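You operate a simulated robot arm through the tools that you are given. There is no shell and no other tool.

Carry out the task below with a simulated robot arm. There is one attempt and no reset: what you move stays moved.

## Task
Draw the blue wire out to the 25 cm stop.
Fine: Brake off before you pull. Wind in till the slack meter shows 0 cm, then brake on.
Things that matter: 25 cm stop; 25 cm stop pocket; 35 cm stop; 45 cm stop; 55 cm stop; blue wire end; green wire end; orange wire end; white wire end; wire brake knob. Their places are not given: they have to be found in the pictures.

The check looks at the end state, three seconds after you hand in, the way a careful person would. Anything else that was tipped, shoved, dropped, spilled or broken makes it a failure.

## Robot
A 6-joint arm with a two-finger gripper, fixed in place. Base frame: the origin is at the foot of the arm, x ahead of it, y to its left, z up; the work surface is at about z = 530. Lengths are in mm, angles in rad, forces in N, time in s.
Its first joint turns from -2.897 to 2.897 rad. Payload 3.43 kg.
The tool frame sits at the grasp point between the pads (the TCP): z along the fingers, y along the line on which they close. The tips reach 20 mm beyond it. Largest opening 190 mm; the body of the gripper starts 248 mm behind the TCP.
Orientation is that of the tool frame in the base frame, as [roll, pitch, yaw] about the fixed x, y, z axes, in that order (R = Rz(yaw) Ry(pitch) Rx(roll)). With the fingers straight down and closing along the base's y, the tool's x points along the base's -x, its y along +y and its z along -z.

## Interface
- The arm moves only by the tool nudge_tool. Its argument "commands" is text: rows parted by semicolons, each of 7 numbers parted by spaces: the turn, a rotation vector about the base's x, y, z in rad, then the shift along the base's x, y, z in mm, then the finger opening in mm, from 0 to 190. In form: wx wy wz dx dy dz gripper; .... A call has 1 to 20 rows; each row shifts and turns the commanded pose from where the row before left it. Each row takes 0.2 s and may step no farther than 50 mm and 0.15 rad from the row before; otherwise, or with a gripper value out of range, the whole call is refused. A pose out of reach is approached as far as the arm can. The call stops where the force on the tool passes 40 N (or 10 N more than at its start, if that is more) or the arm is blocked; 0.2 s more then pass. Each finger travels about 153 mm/s and halts on what it meets, pressing with about 35 N; the grip force reading is that of the motor and also rises with nothing between the fingers. The clock runs only during rows and for 0.2 s after the last one: add rows that do not move to give the fingers time. The reply holds the time, the measured pose of the TCP, the force on the tool along the base axes, the opening and the grip force, in the units named above and with some noise, with the torque about the TCP (base axes, N m) and any sound that the robot's microphone picked up.
- Cameras (640 x 400 px; columns grow to the right, rows downward): "scene" is fixed at [218, -499.5, 1263.1]; the picture's right is [0.67, -0.74, 0.00], its down [-0.44, -0.40, -0.81] and it looks along [0.60, 0.54, -0.59] (base axes); focal length 316 px, centre (320, 200). "wrist" rides on the gripper at [70, -8, -288] in the tool frame; the picture's right is [0.12, 0.99, 0.00], its down [-0.96, 0.12, -0.25] and it looks along [-0.25, 0.03, 0.97] (tool axes); focal length 261 px, centre (320, 200).
- snapshot(camera): a new picture of that camera. It takes no simulated time.
- lift_body(by): slides the trunk up (or, below 0, down) by that many mm; the arm rides with it, the base frame stays. It gives what a move gives, with no picture.
- probe_pixels(camera, pixels): for up to 12 pixels [column, row] of the newest picture of that camera ("zoom" is the newest enlarged one), the place [x, y, z] in the base frame of the surface seen there, good to about 2 mm. It takes no simulated time.
- zoom(camera, box): a new picture of the part [left, top, right, bottom] of that camera's present view, enlarged. It takes no simulated time.
- sign_off(): hands the job in; it is judged then, once.

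Unless the task says otherwise, let go and move clear before handing in.

The tools are called after "Emit:" as name(argument=value, ...) on one line, values as JSON. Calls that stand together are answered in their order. nudge_tool: Moves the arm, as the interface text tells. Its arguments: {"type":"object","properties":{"commands":{"type":"string"}},"required":["commands"]} The other tools are called the same way: lift_body (by) slides the trunk up or down; snapshot (camera) takes a picture; probe_pixels (camera, pixels) gives the place of the surface under pixels of a picture; zoom (camera, box) takes an enlarged picture of a part of a camera's view; sign_off () hands the job in.

At the start:

```text
clock: 0.0
tcp_pos: [719.4, -114.0, 963.0]
tcp_rot: [-3.141, 0.0, -3.141]
force: [0.2, -0.2, -0.3]
moment: [-0.01, -0.02, 0.02]
finger_gap: 190.0
finger_force: 0.1
trunk travel left (down, up): [-200.0, 240.0]
```

scene: 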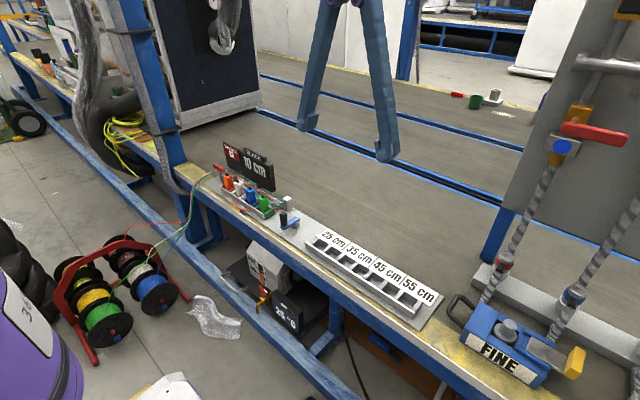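
wrist: 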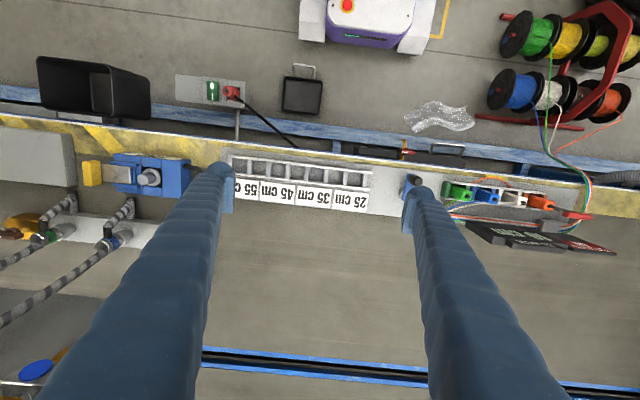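

The scene shows the wire rack with coloured ends around (240,190), a slack meter reading 10 cm, a blue knob near (290,220), the stop strip around (370,270), and a FINE box at (500,345). I'll zoom in on those for detail.

Emit:
zoom(camera="scene", box=[200, 130, 320, 240])

Emit:
zoom(camera="scene", box=[270, 190, 450, 330])

Emit:
zoom(camera="wrist", box=[400, 140, 640, 280])

Emit:
zoom(camera="wrist", box=[200, 130, 440, 270])

```text
3.64 times, centred on (260, 185) of scene
```

zoom: 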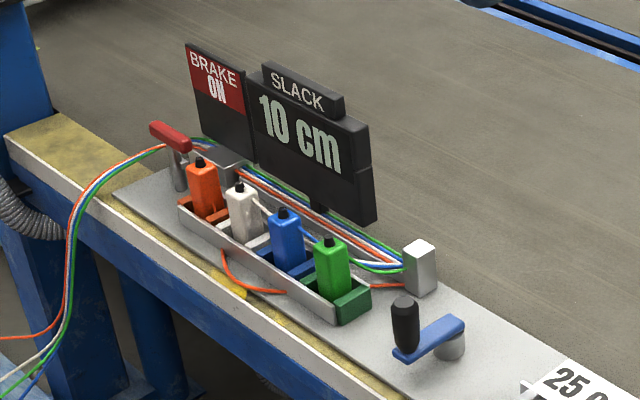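

```text
2.86 times, centred on (360, 260) of scene
```

zoom: 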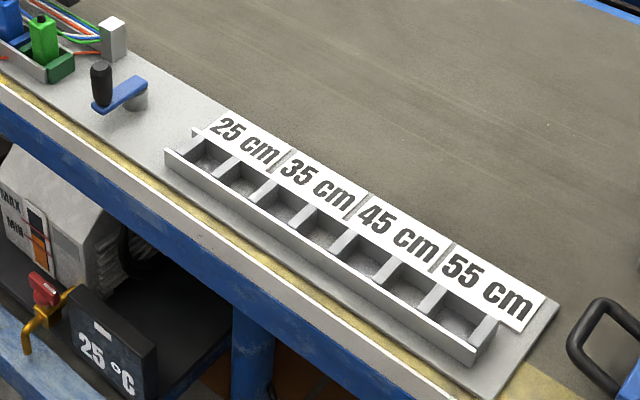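

```text
2.67 times, centred on (520, 210) of wrist
```

zoom: 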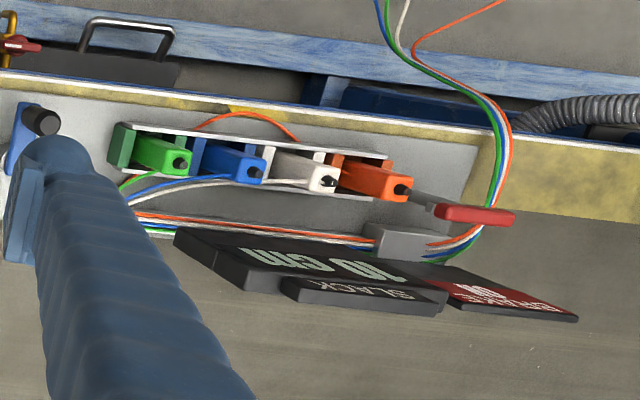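

```text
2.67 times, centred on (320, 200) of wrist
```

zoom: 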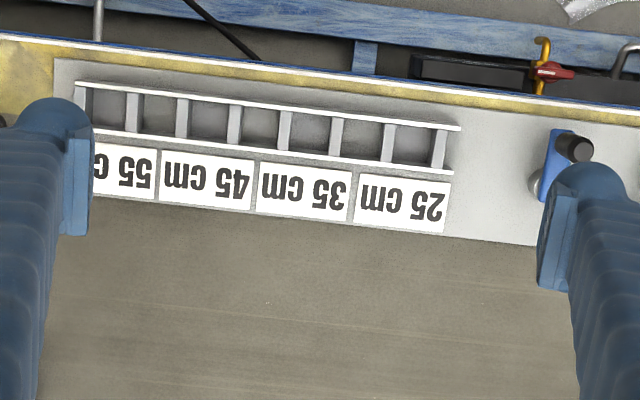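

The wire rack has orange, white, blue and green ends in pockets. There's a red-handled brake lever (sign "BRAKE ON") and a blue crank with a black grip. I'll probe the key points next.

Emit:
zoom(camera="scene", box=[200, 130, 320, 240])

Emit:
probe_pixels(camera="zoom", pixels=[[160, 132], [186, 145], [180, 175], [201, 162], [241, 187], [284, 212], [330, 240], [287, 240], [283, 262], [404, 302], [405, 335], [455, 325]])

Emit:
probe_pixels(camera="zoom", pixels=[[420, 243], [420, 280], [350, 380], [320, 235], [215, 160], [332, 318], [180, 205], [300, 285], [345, 303], [310, 60], [190, 60], [400, 355]])

Emit:
zoom(camera="scene", box=[290, 215, 380, 271])

Emit:
probe_pixels(camera="zoom", pixels=[[200, 150], [230, 60], [420, 150], [300, 200], [150, 180], [400, 250], [100, 140], [350, 170], [130, 110], [250, 190], [320, 280], [450, 160]])

```text
3.64 times, centred on (260, 185) of scene
```

zoom: 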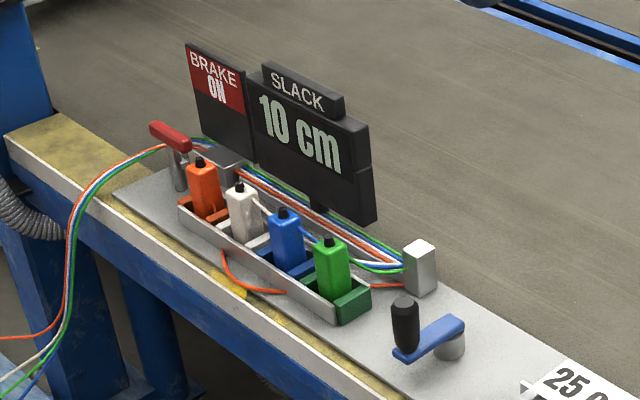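

```text
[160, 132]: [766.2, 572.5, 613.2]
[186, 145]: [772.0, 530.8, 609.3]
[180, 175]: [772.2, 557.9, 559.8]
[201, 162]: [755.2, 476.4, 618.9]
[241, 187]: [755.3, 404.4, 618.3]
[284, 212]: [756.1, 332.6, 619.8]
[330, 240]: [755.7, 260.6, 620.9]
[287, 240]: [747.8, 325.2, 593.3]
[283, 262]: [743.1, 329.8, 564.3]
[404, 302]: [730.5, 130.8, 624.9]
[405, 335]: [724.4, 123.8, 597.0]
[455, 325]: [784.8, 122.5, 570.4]
```

```text
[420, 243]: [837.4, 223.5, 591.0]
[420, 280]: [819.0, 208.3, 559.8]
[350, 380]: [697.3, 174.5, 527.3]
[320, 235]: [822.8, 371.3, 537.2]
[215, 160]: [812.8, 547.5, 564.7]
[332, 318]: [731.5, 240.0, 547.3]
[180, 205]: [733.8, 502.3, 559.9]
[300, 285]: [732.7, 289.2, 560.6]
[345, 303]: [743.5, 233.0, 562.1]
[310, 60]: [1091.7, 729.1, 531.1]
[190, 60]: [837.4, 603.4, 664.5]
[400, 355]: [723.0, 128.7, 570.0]
```

```text
7.11 times, centred on (335, 243) of scene
```

zoom: 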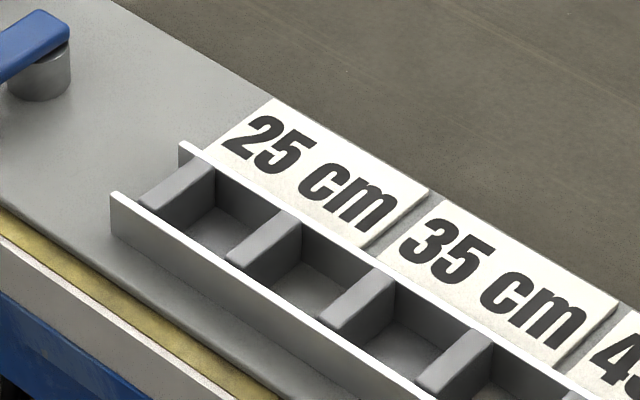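

```text
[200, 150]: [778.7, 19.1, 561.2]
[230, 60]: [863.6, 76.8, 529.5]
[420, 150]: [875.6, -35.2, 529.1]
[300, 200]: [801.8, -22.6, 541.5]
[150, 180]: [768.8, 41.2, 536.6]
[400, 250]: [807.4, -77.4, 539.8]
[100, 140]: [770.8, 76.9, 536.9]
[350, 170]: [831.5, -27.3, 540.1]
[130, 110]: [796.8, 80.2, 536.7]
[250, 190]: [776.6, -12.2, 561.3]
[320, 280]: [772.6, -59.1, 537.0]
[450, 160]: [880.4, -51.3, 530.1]
```

The ends sit at about x=755, with y=476 (orange), 404 (white), 332 (blue) and 260 (green). Next I'll probe the geometry of the stop strip.

Emit:
probe_pixels(camera="zoom", pixels=[[175, 180], [265, 235], [355, 300], [450, 360], [120, 198], [187, 145], [220, 225], [305, 285], [400, 345], [220, 150], [270, 105], [425, 192]])

Emit:
zoom(camera="scene", box=[360, 250, 450, 330])

Emit:
zoom(camera="wrist", box=[225, 140, 385, 240])

Emit:
probe_pixels(camera="zoom", pixels=[[40, 80], [600, 170], [600, 100], [560, 150], [460, 130], [545, 160], [570, 155], [450, 145], [350, 110], [420, 130], [500, 200], [590, 255]])

```text
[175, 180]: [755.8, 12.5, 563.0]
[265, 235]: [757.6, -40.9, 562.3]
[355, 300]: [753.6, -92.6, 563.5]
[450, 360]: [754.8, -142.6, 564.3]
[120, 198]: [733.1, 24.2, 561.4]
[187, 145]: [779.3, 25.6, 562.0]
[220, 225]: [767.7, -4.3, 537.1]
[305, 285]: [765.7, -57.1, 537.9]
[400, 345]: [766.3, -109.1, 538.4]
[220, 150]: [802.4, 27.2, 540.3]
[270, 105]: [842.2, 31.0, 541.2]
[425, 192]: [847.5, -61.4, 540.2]
```

```text
5.00 times, centred on (405, 290) of scene
```

zoom: 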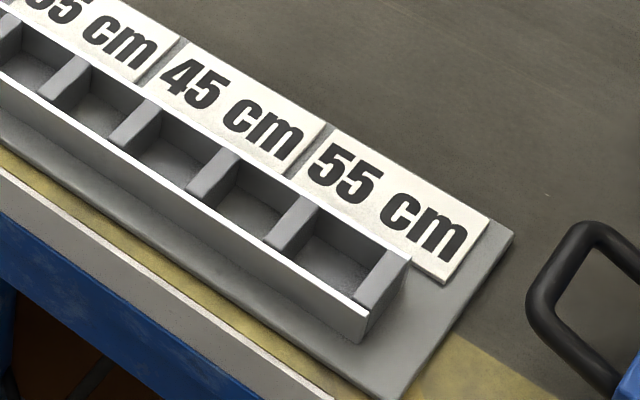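

```text
4.00 times, centred on (305, 190) of wrist
```

zoom: 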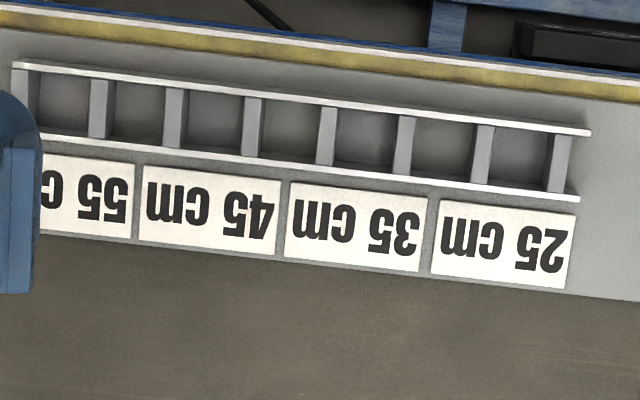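

```text
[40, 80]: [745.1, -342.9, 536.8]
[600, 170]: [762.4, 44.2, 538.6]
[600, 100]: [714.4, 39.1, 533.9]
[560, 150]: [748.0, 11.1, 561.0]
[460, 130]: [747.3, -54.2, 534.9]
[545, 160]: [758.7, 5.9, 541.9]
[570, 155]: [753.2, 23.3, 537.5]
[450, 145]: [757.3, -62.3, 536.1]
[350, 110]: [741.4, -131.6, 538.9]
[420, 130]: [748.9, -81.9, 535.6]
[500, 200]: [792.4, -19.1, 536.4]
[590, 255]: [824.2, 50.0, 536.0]
```

Each label is centred on a pocket, so the 25 cm label matches the first pocket (centre near y=-13, x=757). I'll move the wrist camera over the wire rack to see the ends, brake and crank up close.

Emit:
nudge_tool(commands="0 0 0 0 45 0 190;0 0 0 0 45 0 190;0 0 0 0 45 0 190;0 0 0 0 45 0 190;0 0 0 0 45 0 190;0 0 0 0 45 0 190;0 0 0 0 45 0 190;0 0 0 0 45 0 190;0 0 0 0 45 -20 190;0 0 0 0 35 -20 190;0 0 0 0 0 -40 190;0 0 0 0 0 -40 190;0 0 0 0 0 0 190")

Emit:
snapshot(camera="wrist")

Emit:
snapshot(camera="scene")

```text
clock: 2.8
tcp_pos: [719.6, 325.0, 842.5]
tcp_rot: [-3.141, 0.0, 3.141]
force: [0.2, 0.3, 0.2]
moment: [0.02, 0.0, -0.02]
finger_gap: 190.0
finger_force: 0.0
trunk travel left (down, up): [-200.0, 240.0]
```

```text
taken
```

wrist: 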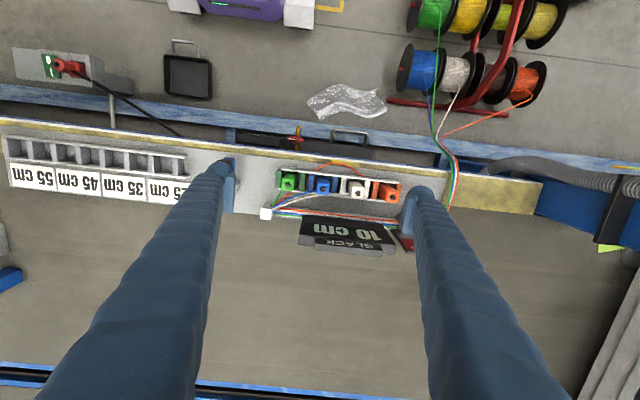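

```text
taken
```

scene: 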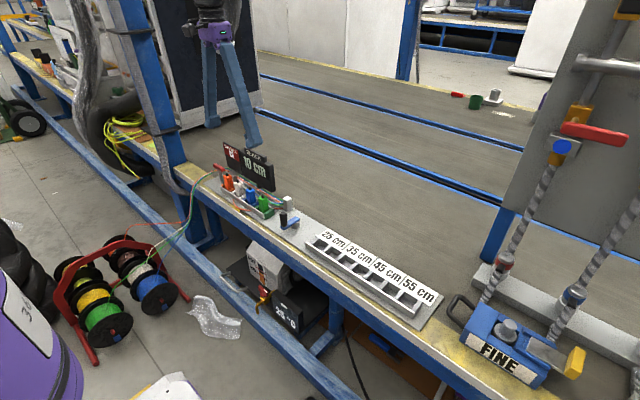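

Emit:
zoom(camera="wrist", box=[240, 150, 440, 260])

Emit:
probe_pixels(camera="zoom", pixels=[[266, 110], [270, 95], [255, 90], [250, 115], [285, 120], [240, 135], [200, 145], [120, 140], [150, 130], [370, 125], [340, 115], [165, 105]])

Emit:
zoom(camera="scene", box=[210, 160, 280, 215])

Emit:
probe_pixels(camera="zoom", pixels=[[270, 200], [270, 240], [310, 240], [290, 195], [240, 240], [230, 290], [270, 315], [340, 240], [320, 290], [110, 80], [100, 60], [90, 120]])

```text
3.20 times, centred on (340, 205) of wrist
```

zoom: 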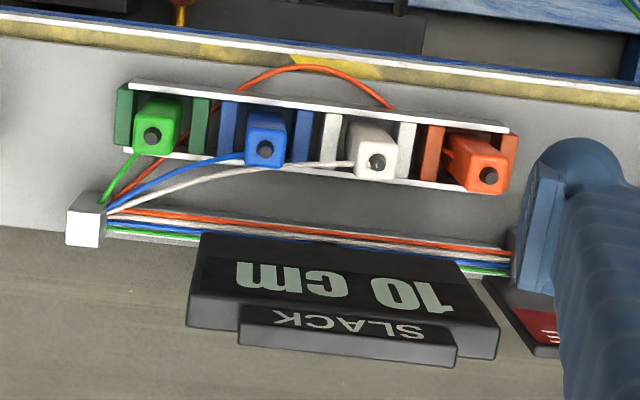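

```text
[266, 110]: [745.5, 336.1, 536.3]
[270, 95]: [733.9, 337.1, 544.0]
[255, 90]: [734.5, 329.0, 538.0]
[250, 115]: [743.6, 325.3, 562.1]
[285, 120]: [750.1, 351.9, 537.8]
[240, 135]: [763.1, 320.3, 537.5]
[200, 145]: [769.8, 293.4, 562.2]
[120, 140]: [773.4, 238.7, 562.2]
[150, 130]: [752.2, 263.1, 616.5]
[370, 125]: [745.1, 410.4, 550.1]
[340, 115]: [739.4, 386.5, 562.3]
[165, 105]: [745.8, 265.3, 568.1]
```

```text
7.27 times, centred on (245, 188) of scene
```

zoom: 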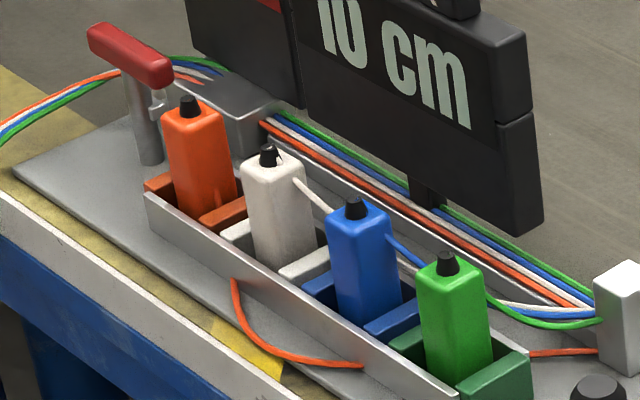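

```text
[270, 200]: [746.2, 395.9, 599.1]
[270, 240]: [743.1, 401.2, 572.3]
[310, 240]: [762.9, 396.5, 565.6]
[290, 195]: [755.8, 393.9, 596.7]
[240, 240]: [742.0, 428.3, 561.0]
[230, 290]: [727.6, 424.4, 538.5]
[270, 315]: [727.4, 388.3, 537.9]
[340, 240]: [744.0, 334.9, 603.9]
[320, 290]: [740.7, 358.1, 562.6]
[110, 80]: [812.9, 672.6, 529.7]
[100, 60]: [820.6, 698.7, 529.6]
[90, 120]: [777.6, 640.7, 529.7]
```

The blue end is a tapered block at about (756, 328), and its wire leaves on the +x side. Now I'll move toward the brake to inspect it.

Emit:
nudge_tool(commands="0 0 0 0 45 0 190;0 0 0 0 45 0 190;0 0 0 0 45 0 190;0 0 0 0 45 0 190;0 0 0 0 25 0 190;0 0 0 0 0 0 190")

Emit:
zoom(camera="wrist", box=[240, 130, 440, 260])

Emit:
probe_pixels(camera="zoom", pixels=[[320, 100], [320, 150], [320, 200], [300, 180], [340, 180], [360, 180], [280, 180], [260, 180]])

Emit:
zoom(camera="scene", box=[190, 130, 270, 190])

Emit:
snapshot(camera="scene")

```text
clock: 4.2
tcp_pos: [719.7, 532.5, 844.8]
tcp_rot: [3.14, 0.001, -3.14]
force: [0.3, 1.4, 0.1]
moment: [-0.03, -0.02, 0.0]
finger_gap: 190.0
finger_force: 0.1
trunk travel left (down, up): [-200.0, 240.0]
```

```text
3.08 times, centred on (340, 195) of wrist
```

zoom: 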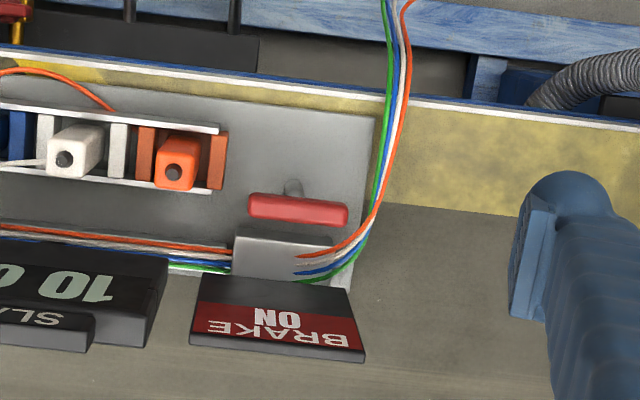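

```text
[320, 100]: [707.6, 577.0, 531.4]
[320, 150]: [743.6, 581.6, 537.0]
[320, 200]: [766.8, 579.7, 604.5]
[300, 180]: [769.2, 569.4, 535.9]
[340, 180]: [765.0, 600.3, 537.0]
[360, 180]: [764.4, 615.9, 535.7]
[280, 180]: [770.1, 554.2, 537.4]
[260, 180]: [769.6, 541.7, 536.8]
```

```text
6.67 times, centred on (230, 160) of scene
```

zoom: 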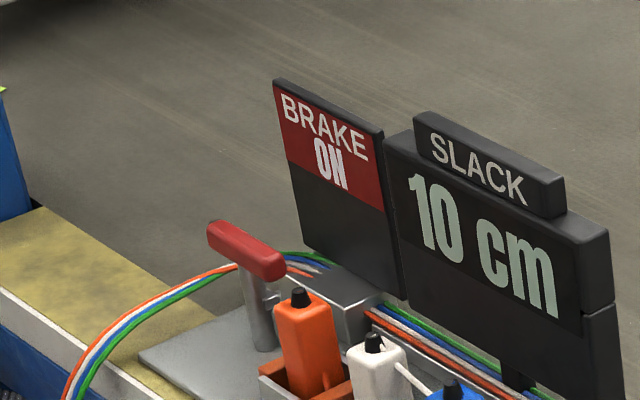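

```text
taken
```

scene: 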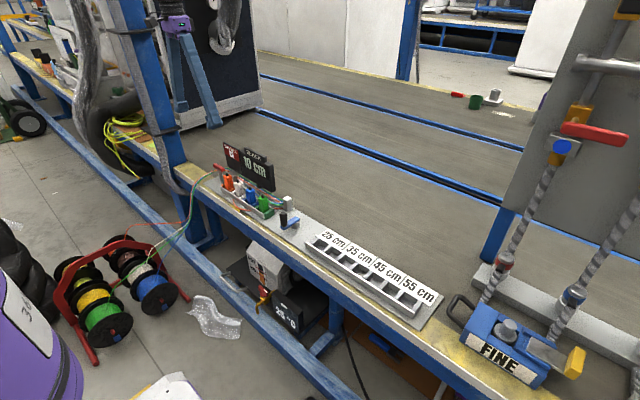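

The red T-handle sits on a grey stem at about (768, 565), just in front of the "BRAKE ON" panel. I'll probe it finely, along with the nearby column.

Emit:
zoom(camera="wrist", box=[300, 170, 380, 220])

Emit:
probe_pixels(camera="zoom", pixels=[[155, 170], [410, 220], [150, 190], [280, 195], [160, 215], [400, 185], [265, 130], [260, 110], [155, 195], [420, 210]])

Emit:
zoom(camera="scene", box=[206, 155, 238, 185])

Emit:
probe_pixels(camera="zoom", pixels=[[150, 120], [170, 110], [260, 160], [350, 210], [370, 190], [340, 225], [240, 170], [270, 260], [360, 270], [270, 330], [300, 260], [380, 230]])

Emit:
probe_pixels(camera="scene", pixels=[[160, 60], [150, 20], [170, 130], [185, 160], [135, 30], [175, 170], [220, 60], [175, 25], [182, 70], [210, 120]])

```text
8.00 times, centred on (340, 195) of wrist
```

zoom: 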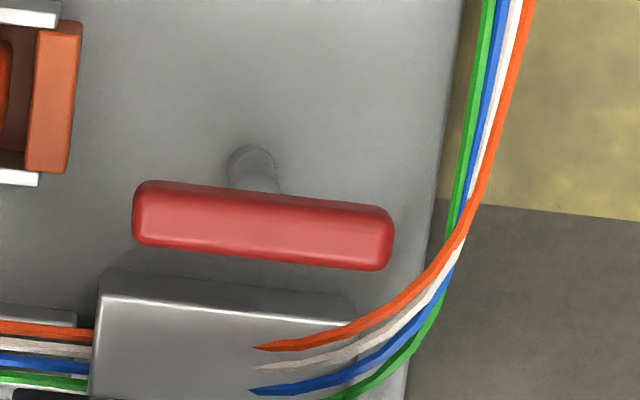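

```text
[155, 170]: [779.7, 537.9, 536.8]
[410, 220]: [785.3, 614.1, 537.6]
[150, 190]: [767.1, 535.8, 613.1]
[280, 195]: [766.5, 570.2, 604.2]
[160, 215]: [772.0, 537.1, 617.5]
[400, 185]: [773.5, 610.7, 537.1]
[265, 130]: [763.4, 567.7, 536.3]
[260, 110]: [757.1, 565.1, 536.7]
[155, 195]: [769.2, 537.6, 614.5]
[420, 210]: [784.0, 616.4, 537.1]
```

```text
13.33 times, centred on (222, 170) of scene
```

zoom: 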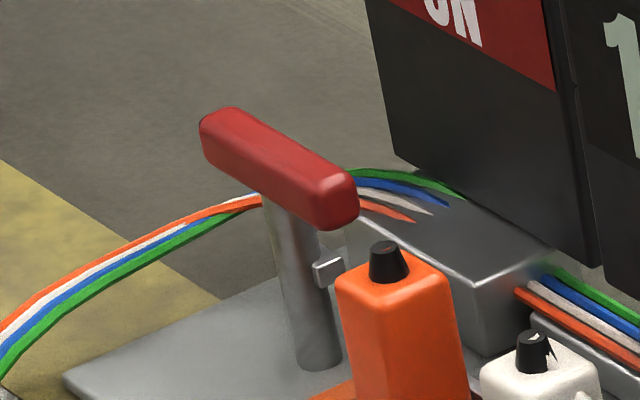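

```text
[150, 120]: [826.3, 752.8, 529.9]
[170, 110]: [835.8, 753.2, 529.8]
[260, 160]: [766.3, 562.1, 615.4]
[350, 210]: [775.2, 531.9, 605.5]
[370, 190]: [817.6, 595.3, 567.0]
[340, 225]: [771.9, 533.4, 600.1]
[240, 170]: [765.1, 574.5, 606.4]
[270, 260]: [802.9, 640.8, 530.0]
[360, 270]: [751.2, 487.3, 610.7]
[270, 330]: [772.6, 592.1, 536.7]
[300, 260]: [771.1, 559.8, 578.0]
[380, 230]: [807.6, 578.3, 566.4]
```

```text
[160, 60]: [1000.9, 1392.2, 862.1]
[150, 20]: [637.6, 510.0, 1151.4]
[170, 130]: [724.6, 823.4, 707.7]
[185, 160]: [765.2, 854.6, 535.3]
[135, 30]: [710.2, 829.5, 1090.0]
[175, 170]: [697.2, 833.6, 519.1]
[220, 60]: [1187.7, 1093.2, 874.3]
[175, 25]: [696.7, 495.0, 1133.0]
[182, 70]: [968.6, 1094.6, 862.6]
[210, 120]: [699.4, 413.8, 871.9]
```

The T-handle spans y≈533–600 at x≈774, z≈600–617, on a vertical stem. I'll turn the tool 90° so the fingers close along x, and hover above the handle.

Emit:
nudge_tool(commands="0 0 0.15 6 4 -10 150;0 0 0.15 6 4 -10 120;0 0 0.15 6 4 -10 90;0 0 0.15 6 4 -10 60;0 0 0.15 6 4 -10 50;0 0 0.15 6 4 -10 50;0 0 0.15 6 3 -10 50;0 0 0.15 6 3 -10 50;0 0 0.15 6 3 -10 50;0 0 0.15 0 0 -10 50;0 0 0.0708 0 0 -10 50;0 0 0 0 0 0 50")

Emit:
snapshot(camera="wrist")

Emit:
snapshot(camera="scene")

```text
clock: 6.8
tcp_pos: [774.8, 564.1, 733.3]
tcp_rot: [3.141, -0.002, -1.57]
force: [-0.5, -0.2, 0.1]
moment: [-0.02, 0.04, 0.0]
finger_gap: 50.3
finger_force: 0.1
trunk travel left (down, up): [-200.0, 240.0]
```

```text
taken
```

wrist: 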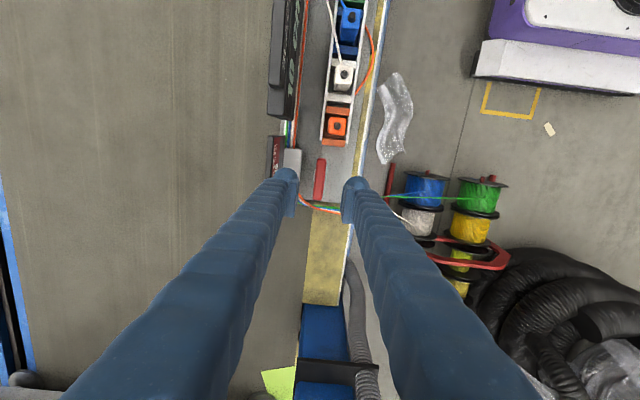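

```text
taken
```

scene: 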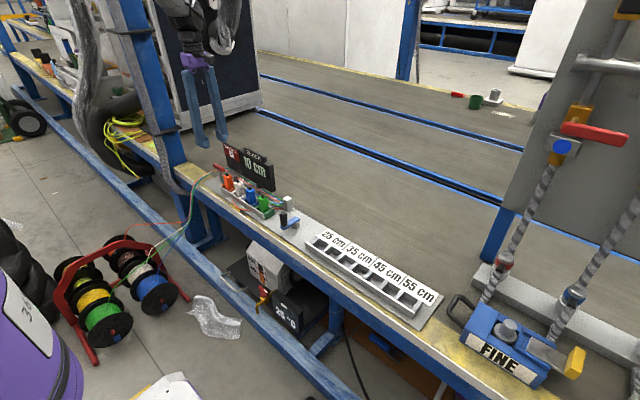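

The fingers straddle the strip and the red handle is visible at (320,180) in the wrist picture. I'll check its alignment before descending.

Emit:
zoom(camera="wrist", box=[270, 140, 370, 220])

Emit:
probe_pixels(camera="zoom", pixels=[[325, 130], [325, 190], [315, 240], [345, 150], [300, 230], [325, 280], [345, 240], [330, 135]])

```text
5.00 times, centred on (320, 180) of wrist
```

zoom: 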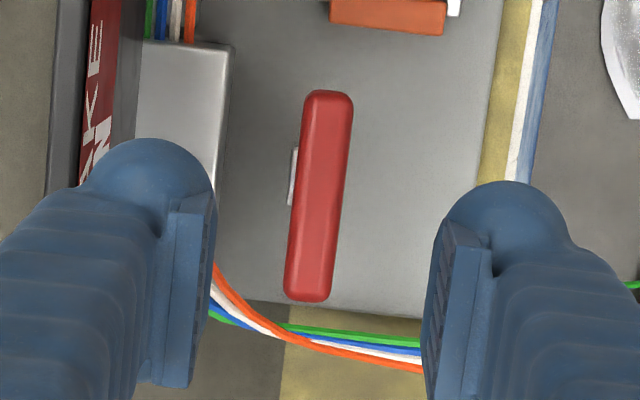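

```text
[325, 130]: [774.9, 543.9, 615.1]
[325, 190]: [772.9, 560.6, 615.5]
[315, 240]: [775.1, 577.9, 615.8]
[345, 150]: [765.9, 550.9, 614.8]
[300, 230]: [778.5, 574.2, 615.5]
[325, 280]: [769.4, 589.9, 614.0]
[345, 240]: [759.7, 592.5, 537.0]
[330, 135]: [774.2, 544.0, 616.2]
```

The handle centre is near (773, 564), so the tool is aligned. I'll descend to z≈610 and close on it.

Emit:
nudge_tool(commands="0 0 0 -1 0 -40 50;0 0 0 0 0 -40 50;0 0 0 0 0 -25 50;0 0 0 0 0 -17 50;0 0 0 0 0 0 50;0 0 0 0 0 0 30;0 0 0 0 0 0 20;0 0 0 0 0 0 10;0 0 0 0 0 0 10")

Emit:
zoom(camera="scene", box=[190, 120, 270, 190])

```text
clock: 8.8
tcp_pos: [774.7, 563.7, 611.7]
tcp_rot: [3.14, 0.0, -1.572]
force: [-2.7, -0.3, 0.6]
moment: [0.03, 0.03, 0.0]
finger_gap: 15.0
finger_force: 44.8
trunk travel left (down, up): [-200.0, 240.0]
```

```text
5.71 times, centred on (230, 155) of scene
```

zoom: 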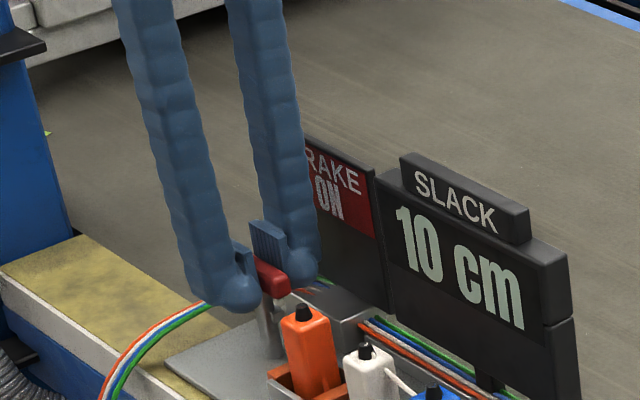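

The handle is gripped with a 15 mm gap. I'll try a small turn about z and watch the torque.

Emit:
nudge_tool(commands="0 0 0.1 0 0 0 10;0 0 0.1 0 0 0 10;0 0 0 0 0 0 10")

```text
clock: 9.6
tcp_pos: [774.8, 562.3, 610.7]
tcp_rot: [3.141, 0.001, -1.373]
force: [13.1, -1.1, -6.1]
moment: [0.0, -0.09, -0.02]
finger_gap: 15.3
finger_force: 44.6
trunk travel left (down, up): [-200.0, 240.0]
```

Emit:
zoom(camera="scene", box=[190, 120, 270, 190])

Emit:
zoom(camera="wrist", box=[270, 100, 390, 220])

```text
5.71 times, centred on (230, 155) of scene
```

zoom: 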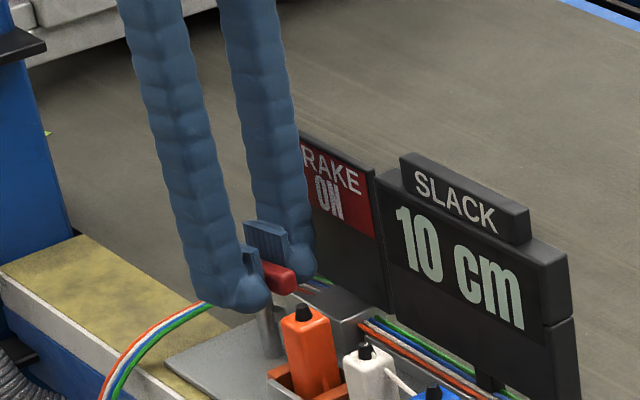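

```text
3.33 times, centred on (330, 160) of wrist
```

zoom: 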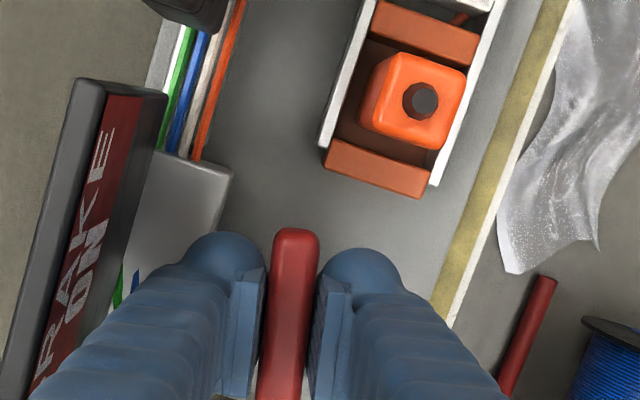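

The handle turns freely with the gripper, with little torque, so I'll keep turning the same way.

Emit:
nudge_tool(commands="0 0 0.12 -0.5 0 0 10;0 0 0.12 0 0 0 10;0 0 0.12 0 0 0 10;0 0 0.12 0 0 0 10;0 0 0 0 0 0 10")

Emit:
zoom(camera="scene", box=[190, 120, 270, 190])

Emit:
zoom(camera="wrist", box=[250, 100, 390, 240])

```text
clock: 10.8
tcp_pos: [775.2, 563.5, 610.9]
tcp_rot: [-3.138, -0.001, -0.892]
force: [33.8, 0.7, -11.0]
moment: [-0.22, -0.42, -0.05]
finger_gap: 14.7
finger_force: 45.2
trunk travel left (down, up): [-200.0, 240.0]
```

```text
5.71 times, centred on (230, 155) of scene
```

zoom: 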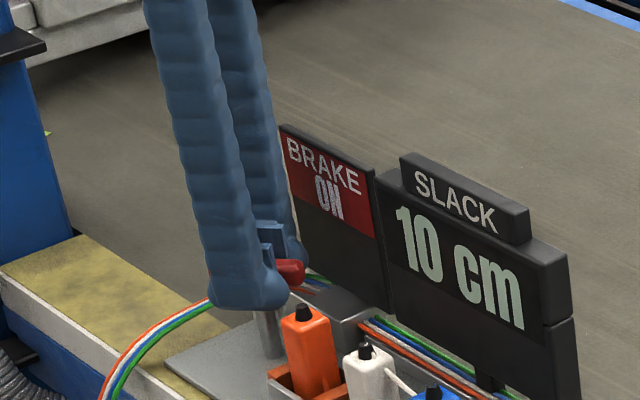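

```text
2.86 times, centred on (320, 170) of wrist
```

zoom: 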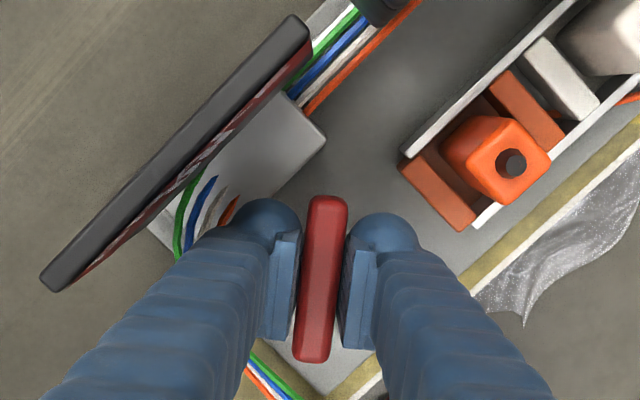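

The turn is working, but a 34 N side force along x shows my centre is slightly off. I'll shift +x to relieve it and continue toward a quarter turn.

Emit:
nudge_tool(commands="0 0 0 1.5 0 0 10;0 0 0 0 0 0 10")

```text
clock: 11.4
tcp_pos: [775.7, 563.6, 610.6]
tcp_rot: [-3.141, 0.001, -0.892]
force: [28.7, -3.1, -6.8]
moment: [0.01, -0.16, -0.05]
finger_gap: 15.0
finger_force: 44.9
trunk travel left (down, up): [-200.0, 240.0]
```

Emit:
nudge_tool(commands="0 0 0 3 0 0 10;0 0 0 0 0 0 10")

```text
clock: 12.0
tcp_pos: [775.2, 563.3, 611.6]
tcp_rot: [3.137, 0.001, -0.892]
force: [6.4, 0.9, -3.9]
moment: [0.27, 0.16, -0.02]
finger_gap: 15.1
finger_force: 44.9
trunk travel left (down, up): [-200.0, 240.0]
```

The side force has dropped to 6 N. I'll continue the turn.

Emit:
nudge_tool(commands="0 0 0.12 0 0 0 10;0 0 0.12 0 0 0 10;0 0 0.12 0 0 0 10;0 0 0 0 0 0 10")

Emit:
zoom(camera="scene", box=[190, 120, 270, 190])

```text
clock: 13.0
tcp_pos: [776.6, 564.2, 611.6]
tcp_rot: [3.14, 0.0, -0.528]
force: [-2.9, -0.9, -2.4]
moment: [0.08, 0.16, -0.03]
finger_gap: 14.9
finger_force: 45.1
trunk travel left (down, up): [-200.0, 240.0]
```

```text
5.71 times, centred on (230, 155) of scene
```

zoom: 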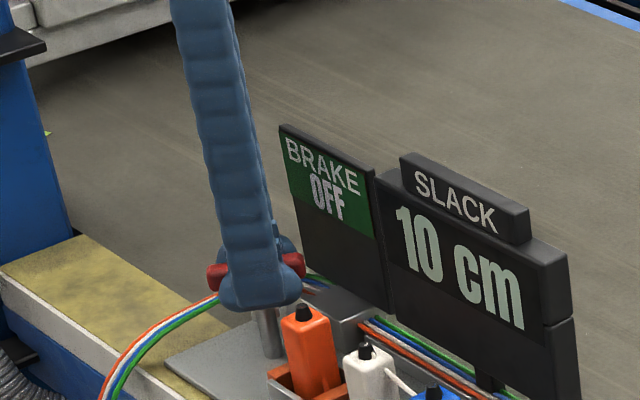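

The sign now reads "BRAKE OFF". I'll turn a bit further toward the quarter-turn end so it is clearly off.

Emit:
nudge_tool(commands="0 0 0.12 0 0 0 10;0 0 0.12 0 0 0 10;0 0 0.12 0 0 0 10;0 0 0.12 0 0 0 10;0 0 0 0 0 0 10")

Emit:
zoom(camera="scene", box=[190, 120, 270, 190])

```text
clock: 14.2
tcp_pos: [776.6, 564.5, 611.1]
tcp_rot: [3.141, 0.001, -0.049]
force: [-7.6, 4.6, -9.1]
moment: [0.02, -0.02, -0.01]
finger_gap: 15.1
finger_force: 44.6
trunk travel left (down, up): [-200.0, 240.0]
```

```text
5.71 times, centred on (230, 155) of scene
```

zoom: 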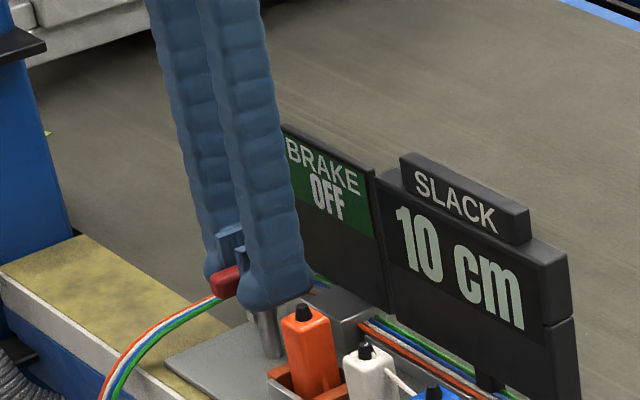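

The handle is a full quarter turn, with the brake off. I'll release and rise.

Emit:
nudge_tool(commands="0 0 0 0 0 0 35;0 0 0 0 0 0 40;0 0 0 0 0 30 40;0 0 0 0 0 40 40;0 0 0 0 0 45 40;0 0 0 0 0 40 40;0 0 0 0 0 0 40")

Emit:
zoom(camera="scene", box=[190, 120, 310, 240])

Emit:
zoom(camera="scene", box=[225, 165, 275, 215])

Emit:
probe_pixels(camera="zoom", pixels=[[200, 155], [250, 150], [225, 135], [180, 160], [215, 170], [255, 170], [175, 230], [255, 235], [215, 200], [190, 250], [240, 250], [215, 160]])

```text
clock: 15.8
tcp_pos: [773.8, 562.1, 768.0]
tcp_rot: [-3.14, 0.0, -0.051]
force: [0.7, -0.4, -0.3]
moment: [0.01, -0.01, 0.0]
finger_gap: 39.9
finger_force: 0.1
trunk travel left (down, up): [-200.0, 240.0]
```

```text
3.33 times, centred on (250, 180) of scene
```

zoom: 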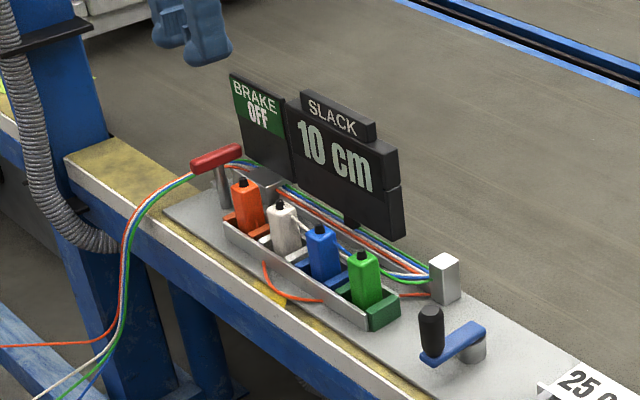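

```text
8.00 times, centred on (250, 190) of scene
```

zoom: 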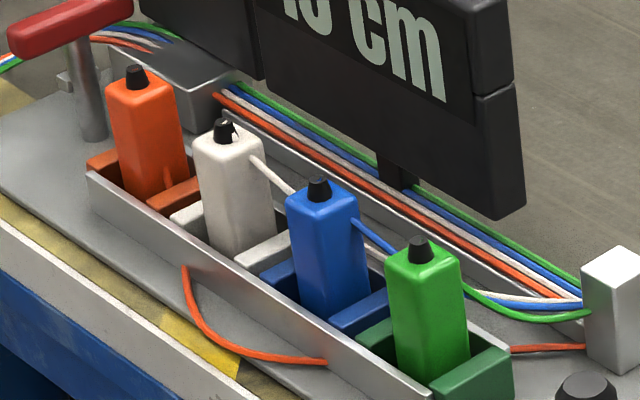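

```text
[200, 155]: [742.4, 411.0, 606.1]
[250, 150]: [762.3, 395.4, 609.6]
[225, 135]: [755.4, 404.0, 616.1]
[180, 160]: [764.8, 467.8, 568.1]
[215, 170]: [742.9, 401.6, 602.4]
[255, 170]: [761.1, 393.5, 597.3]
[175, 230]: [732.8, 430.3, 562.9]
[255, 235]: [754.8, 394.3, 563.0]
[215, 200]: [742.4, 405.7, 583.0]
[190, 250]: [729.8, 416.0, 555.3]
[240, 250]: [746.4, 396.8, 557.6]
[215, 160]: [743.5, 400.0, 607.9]
```

The wires attach near the tops of the blocks on the -y/+x side. I'll probe the blue block and the white wire so I can place the fingers safely.

Emit:
probe_pixels(camera="zoom", pixels=[[265, 168], [285, 186], [357, 226], [375, 240], [372, 260], [318, 186], [300, 230], [340, 225], [340, 270], [360, 275], [415, 242], [400, 280]])

Emit:
zoom(camera="scene", box=[245, 180, 275, 205])

Emit:
probe_pixels(camera="zoom", pixels=[[100, 70], [100, 150], [160, 70], [175, 150], [60, 90], [205, 120], [225, 140], [225, 180], [320, 180], [340, 220], [320, 260], [240, 250]])

```text
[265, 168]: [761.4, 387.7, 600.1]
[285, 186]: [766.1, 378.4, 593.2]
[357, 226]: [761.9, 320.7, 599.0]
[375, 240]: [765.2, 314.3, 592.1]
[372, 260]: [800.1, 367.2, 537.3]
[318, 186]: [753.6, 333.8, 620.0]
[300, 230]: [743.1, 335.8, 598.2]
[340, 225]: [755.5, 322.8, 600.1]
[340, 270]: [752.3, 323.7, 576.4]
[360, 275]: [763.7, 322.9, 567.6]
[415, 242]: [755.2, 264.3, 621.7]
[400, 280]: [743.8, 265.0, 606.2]
```

```text
16.00 times, centred on (260, 192) of scene
```

zoom: 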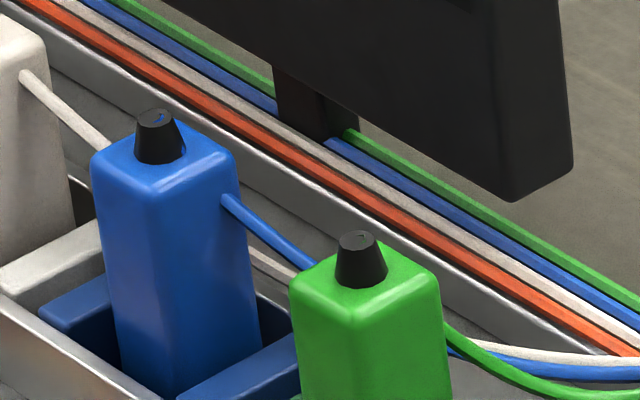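

```text
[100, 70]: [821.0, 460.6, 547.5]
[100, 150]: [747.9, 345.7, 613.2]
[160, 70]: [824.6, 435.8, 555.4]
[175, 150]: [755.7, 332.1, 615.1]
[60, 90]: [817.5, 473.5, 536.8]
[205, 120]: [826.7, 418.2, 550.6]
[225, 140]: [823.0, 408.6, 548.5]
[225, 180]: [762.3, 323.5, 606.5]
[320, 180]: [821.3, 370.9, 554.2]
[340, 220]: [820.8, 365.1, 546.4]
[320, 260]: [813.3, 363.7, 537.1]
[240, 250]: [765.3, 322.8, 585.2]
```

The blue block spans x≈742–769, y≈321–346, with its wire leaving the -y face at x≈762, z≈600. I'll grip along y with the tool set back at x≈737 so the fingers miss the wires. First I'll rotate back to the original yaw and hover.

Emit:
nudge_tool(commands="0 0 -0.15 -2 -12 5 58;0 0 -0.15 -2 -12 0 58;0 0 -0.15 -2 -12 0 58;0 0 -0.15 -2 -12 0 58;0 0 -0.15 -2 -12 0 58;0 0 -0.15 -2 -12 0 58;0 0 -0.15 -2 -12 0 58;0 0 -0.15 -2 -12 0 58;0 0 -0.15 -2 -12 0 58;0 0 -0.15 -2 -12 0 58;0 0 -0.15 -2 -12 0 58;0 0 -0.15 -2 -12 0 58;0 0 -0.15 -2 -12 0 58;0 0 -0.15 -2 -12 0 58;0 0 -0.15 -2 -12 0 58;0 0 -0.15 -2 -12 0 58;0 0 -0.15 -2 -12 0 58;0 0 -0.15 -2 -12 0 58;0 0 -0.15 -1 -12 0 58;0 0 -0.15 0 0 0 58")

Emit:
nudge_tool(commands="0 0 -0.09 0 0 0 58;0 0 0 0 0 0 58")

Emit:
snapshot(camera="scene")

Emit:
zoom(camera="wrist", box=[240, 110, 400, 220])

```text
clock: 20.0
tcp_pos: [743.0, 336.9, 770.8]
tcp_rot: [3.141, 0.0, -3.053]
force: [0.0, -1.3, -0.3]
moment: [0.04, 0.02, 0.01]
finger_gap: 57.8
finger_force: 0.1
trunk travel left (down, up): [-200.0, 240.0]
```

```text
clock: 20.6
tcp_pos: [740.7, 337.0, 772.2]
tcp_rot: [-3.141, 0.001, -3.139]
force: [0.1, 0.6, -0.2]
moment: [0.01, 0.01, 0.01]
finger_gap: 57.8
finger_force: 0.1
trunk travel left (down, up): [-200.0, 240.0]
```

```text
taken
```

scene: 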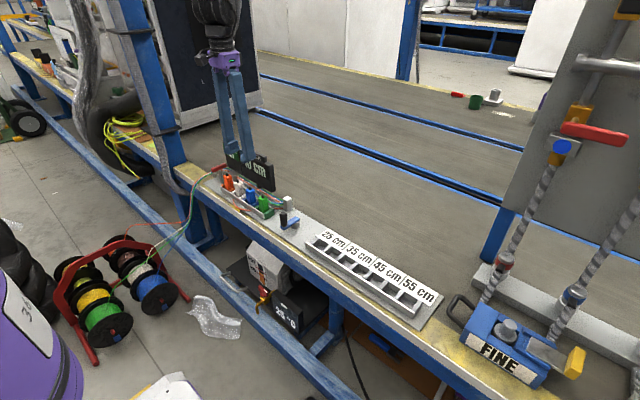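

```text
3.64 times, centred on (320, 165) of wrist
```

zoom: 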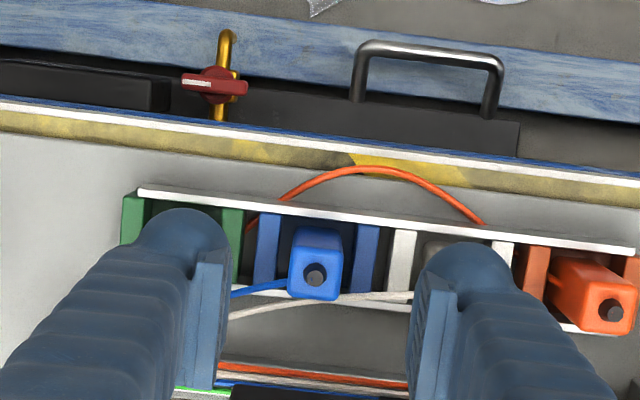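

Emit:
probe_pixels(camera="zoom", pixels=[[315, 273], [295, 270], [335, 285], [300, 250], [330, 250], [360, 300], [250, 290], [385, 295]])

```text
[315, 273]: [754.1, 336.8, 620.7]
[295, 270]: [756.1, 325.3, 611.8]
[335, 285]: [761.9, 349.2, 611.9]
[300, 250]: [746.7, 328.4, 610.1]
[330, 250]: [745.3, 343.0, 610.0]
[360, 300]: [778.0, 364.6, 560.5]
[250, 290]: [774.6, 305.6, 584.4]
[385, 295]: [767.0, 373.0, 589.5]
```

The blue centre is at about (755, 336). I'll descend with the tool at x≈737 so the tips stop around z=572, above the dividers, then close.

Emit:
nudge_tool(commands="0 0 0 -3 -1 -40 58;0 0 0 0 0 -40 58;0 0 0 0 0 -40 58;0 0 0 0 0 -30 58;0 0 0 0 0 -20 58;0 0 0 0 0 -10 58;0 0 0 0 0 0 58")

Emit:
zoom(camera="scene", box=[225, 165, 275, 215])

Emit:
zoom(camera="wrist", box=[240, 110, 400, 220])

```text
clock: 21.7
tcp_pos: [739.9, 335.8, 618.3]
tcp_rot: [3.141, -0.001, -3.139]
force: [-2.0, -0.3, 8.8]
moment: [-0.08, -0.04, -0.02]
finger_gap: 57.8
finger_force: 0.1
trunk travel left (down, up): [-200.0, 240.0]
stopped in row 5: the force on the tool passed its limit at 54 N (the readings are from after the stop); the commanded pose is now the measured one
```

```text
8.00 times, centred on (250, 190) of scene
```

zoom: 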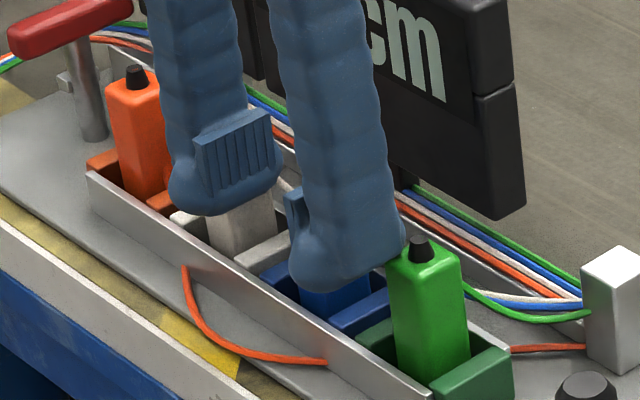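

```text
3.64 times, centred on (320, 165) of wrist
```

zoom: 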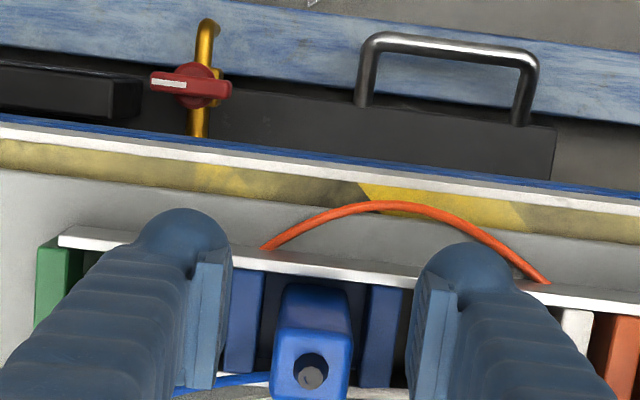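

Contact stopped me at z=618: the fingers' rounded backs reach the neighbouring white and green tops. I'll rise, check nothing shifted, and narrow the opening.

Emit:
nudge_tool(commands="0 0 0 0 0 40 58;0 0 0 0 0 40 45;0 0 0 0 0 0 38;0 0 0 0 0 0 38")

Emit:
zoom(camera="scene", box=[225, 165, 275, 215])

Emit:
zoom(camera="wrist", box=[240, 110, 400, 220])

Emit:
probe_pixels(camera="zoom", pixels=[[180, 230], [220, 290], [440, 290], [490, 260], [150, 250], [520, 280], [200, 290], [425, 300]])

```text
clock: 22.7
tcp_pos: [739.9, 336.0, 696.0]
tcp_rot: [-3.141, 0.001, -3.141]
force: [0.3, 0.1, -0.7]
moment: [-0.01, 0.06, 0.0]
finger_gap: 37.9
finger_force: 0.1
trunk travel left (down, up): [-200.0, 240.0]
```

```text
8.00 times, centred on (250, 190) of scene
```

zoom: 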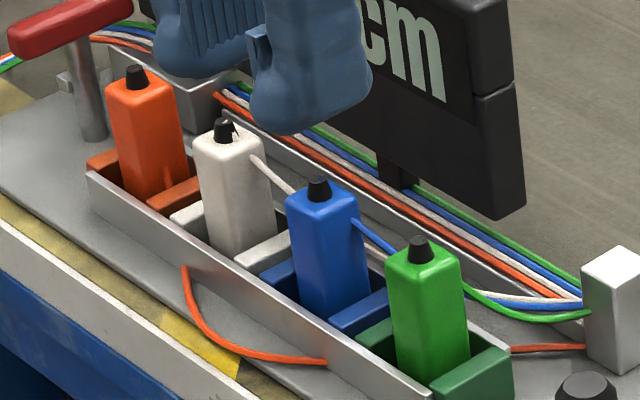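

```text
3.64 times, centred on (320, 165) of wrist
```

zoom: 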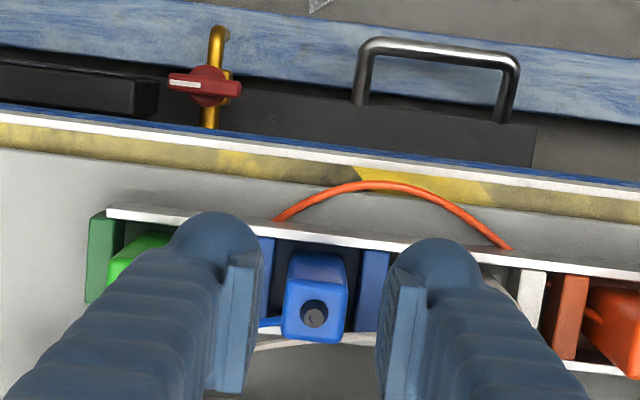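

```text
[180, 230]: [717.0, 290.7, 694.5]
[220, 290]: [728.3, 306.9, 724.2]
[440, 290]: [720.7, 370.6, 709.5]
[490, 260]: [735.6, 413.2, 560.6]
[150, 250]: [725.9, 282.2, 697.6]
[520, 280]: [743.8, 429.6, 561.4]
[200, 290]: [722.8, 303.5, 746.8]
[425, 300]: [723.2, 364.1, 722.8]
```

Nothing moved. With a 38 mm opening the finger backs clear green and white by about 8–10 mm, so I'll descend again in small steps.

Emit:
nudge_tool(commands="0 0 0 -4 -0.5 -30 38;0 0 0 0 0 -30 38;0 0 0 0 0 -20 38;0 0 0 0 0 -14 38;0 0 0 0 0 -10 38;0 0 0 0 0 0 38")

Emit:
zoom(camera="scene", box=[225, 165, 275, 215])

Emit:
zoom(camera="wrist", box=[240, 110, 400, 220])

```text
clock: 24.1
tcp_pos: [734.1, 334.5, 593.2]
tcp_rot: [-3.141, 0.0, -3.141]
force: [0.0, -0.4, -0.4]
moment: [-0.03, -0.02, -0.01]
finger_gap: 37.9
finger_force: 0.0
trunk travel left (down, up): [-200.0, 240.0]
```

```text
8.00 times, centred on (250, 190) of scene
```

zoom: 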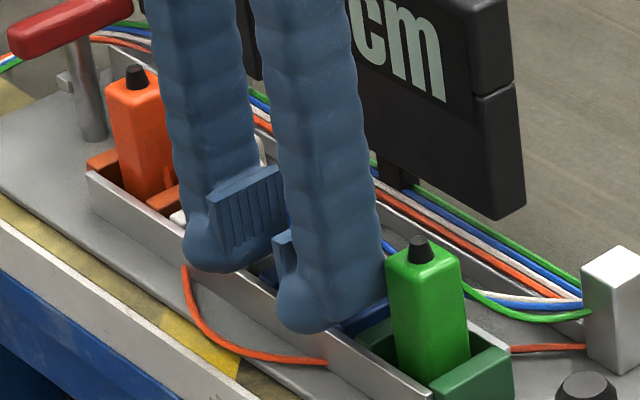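

```text
3.64 times, centred on (320, 165) of wrist
```

zoom: 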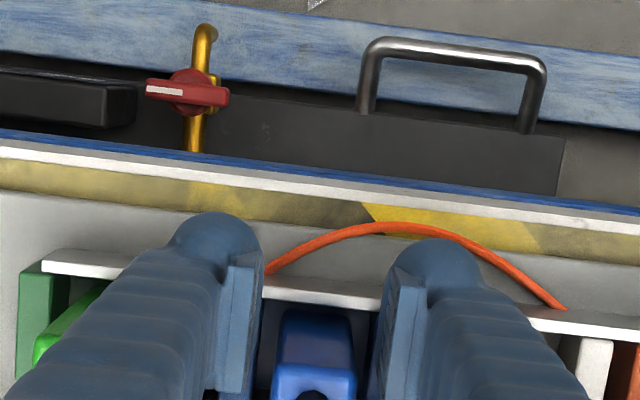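

It's clear with zero force. I'll nudge +2.5 mm in x for more pad cover and close on the blue end.

Emit:
nudge_tool(commands="0 0 0 2.5 1 0 38;0 0 0 0 0 0 30;0 0 0 0 0 0 18;0 0 0 0 0 0 18;0 0 0 0 0 0 18")

Emit:
snapshot(camera="scene")

```text
clock: 25.3
tcp_pos: [736.2, 336.1, 593.0]
tcp_rot: [3.141, -0.001, 3.141]
force: [0.0, 0.5, -0.3]
moment: [0.01, 0.04, -0.01]
finger_gap: 24.7
finger_force: 34.4
trunk travel left (down, up): [-200.0, 240.0]
```

```text
taken
```

scene: 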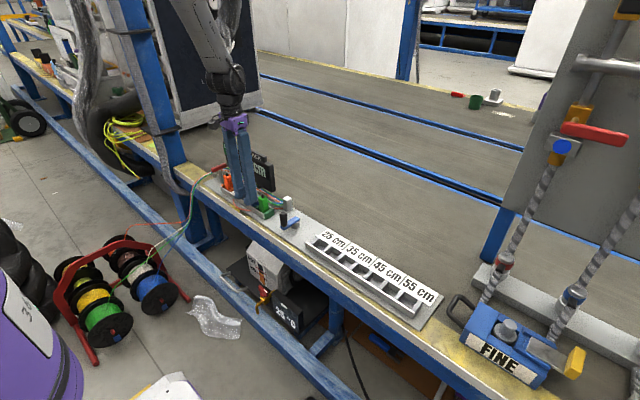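

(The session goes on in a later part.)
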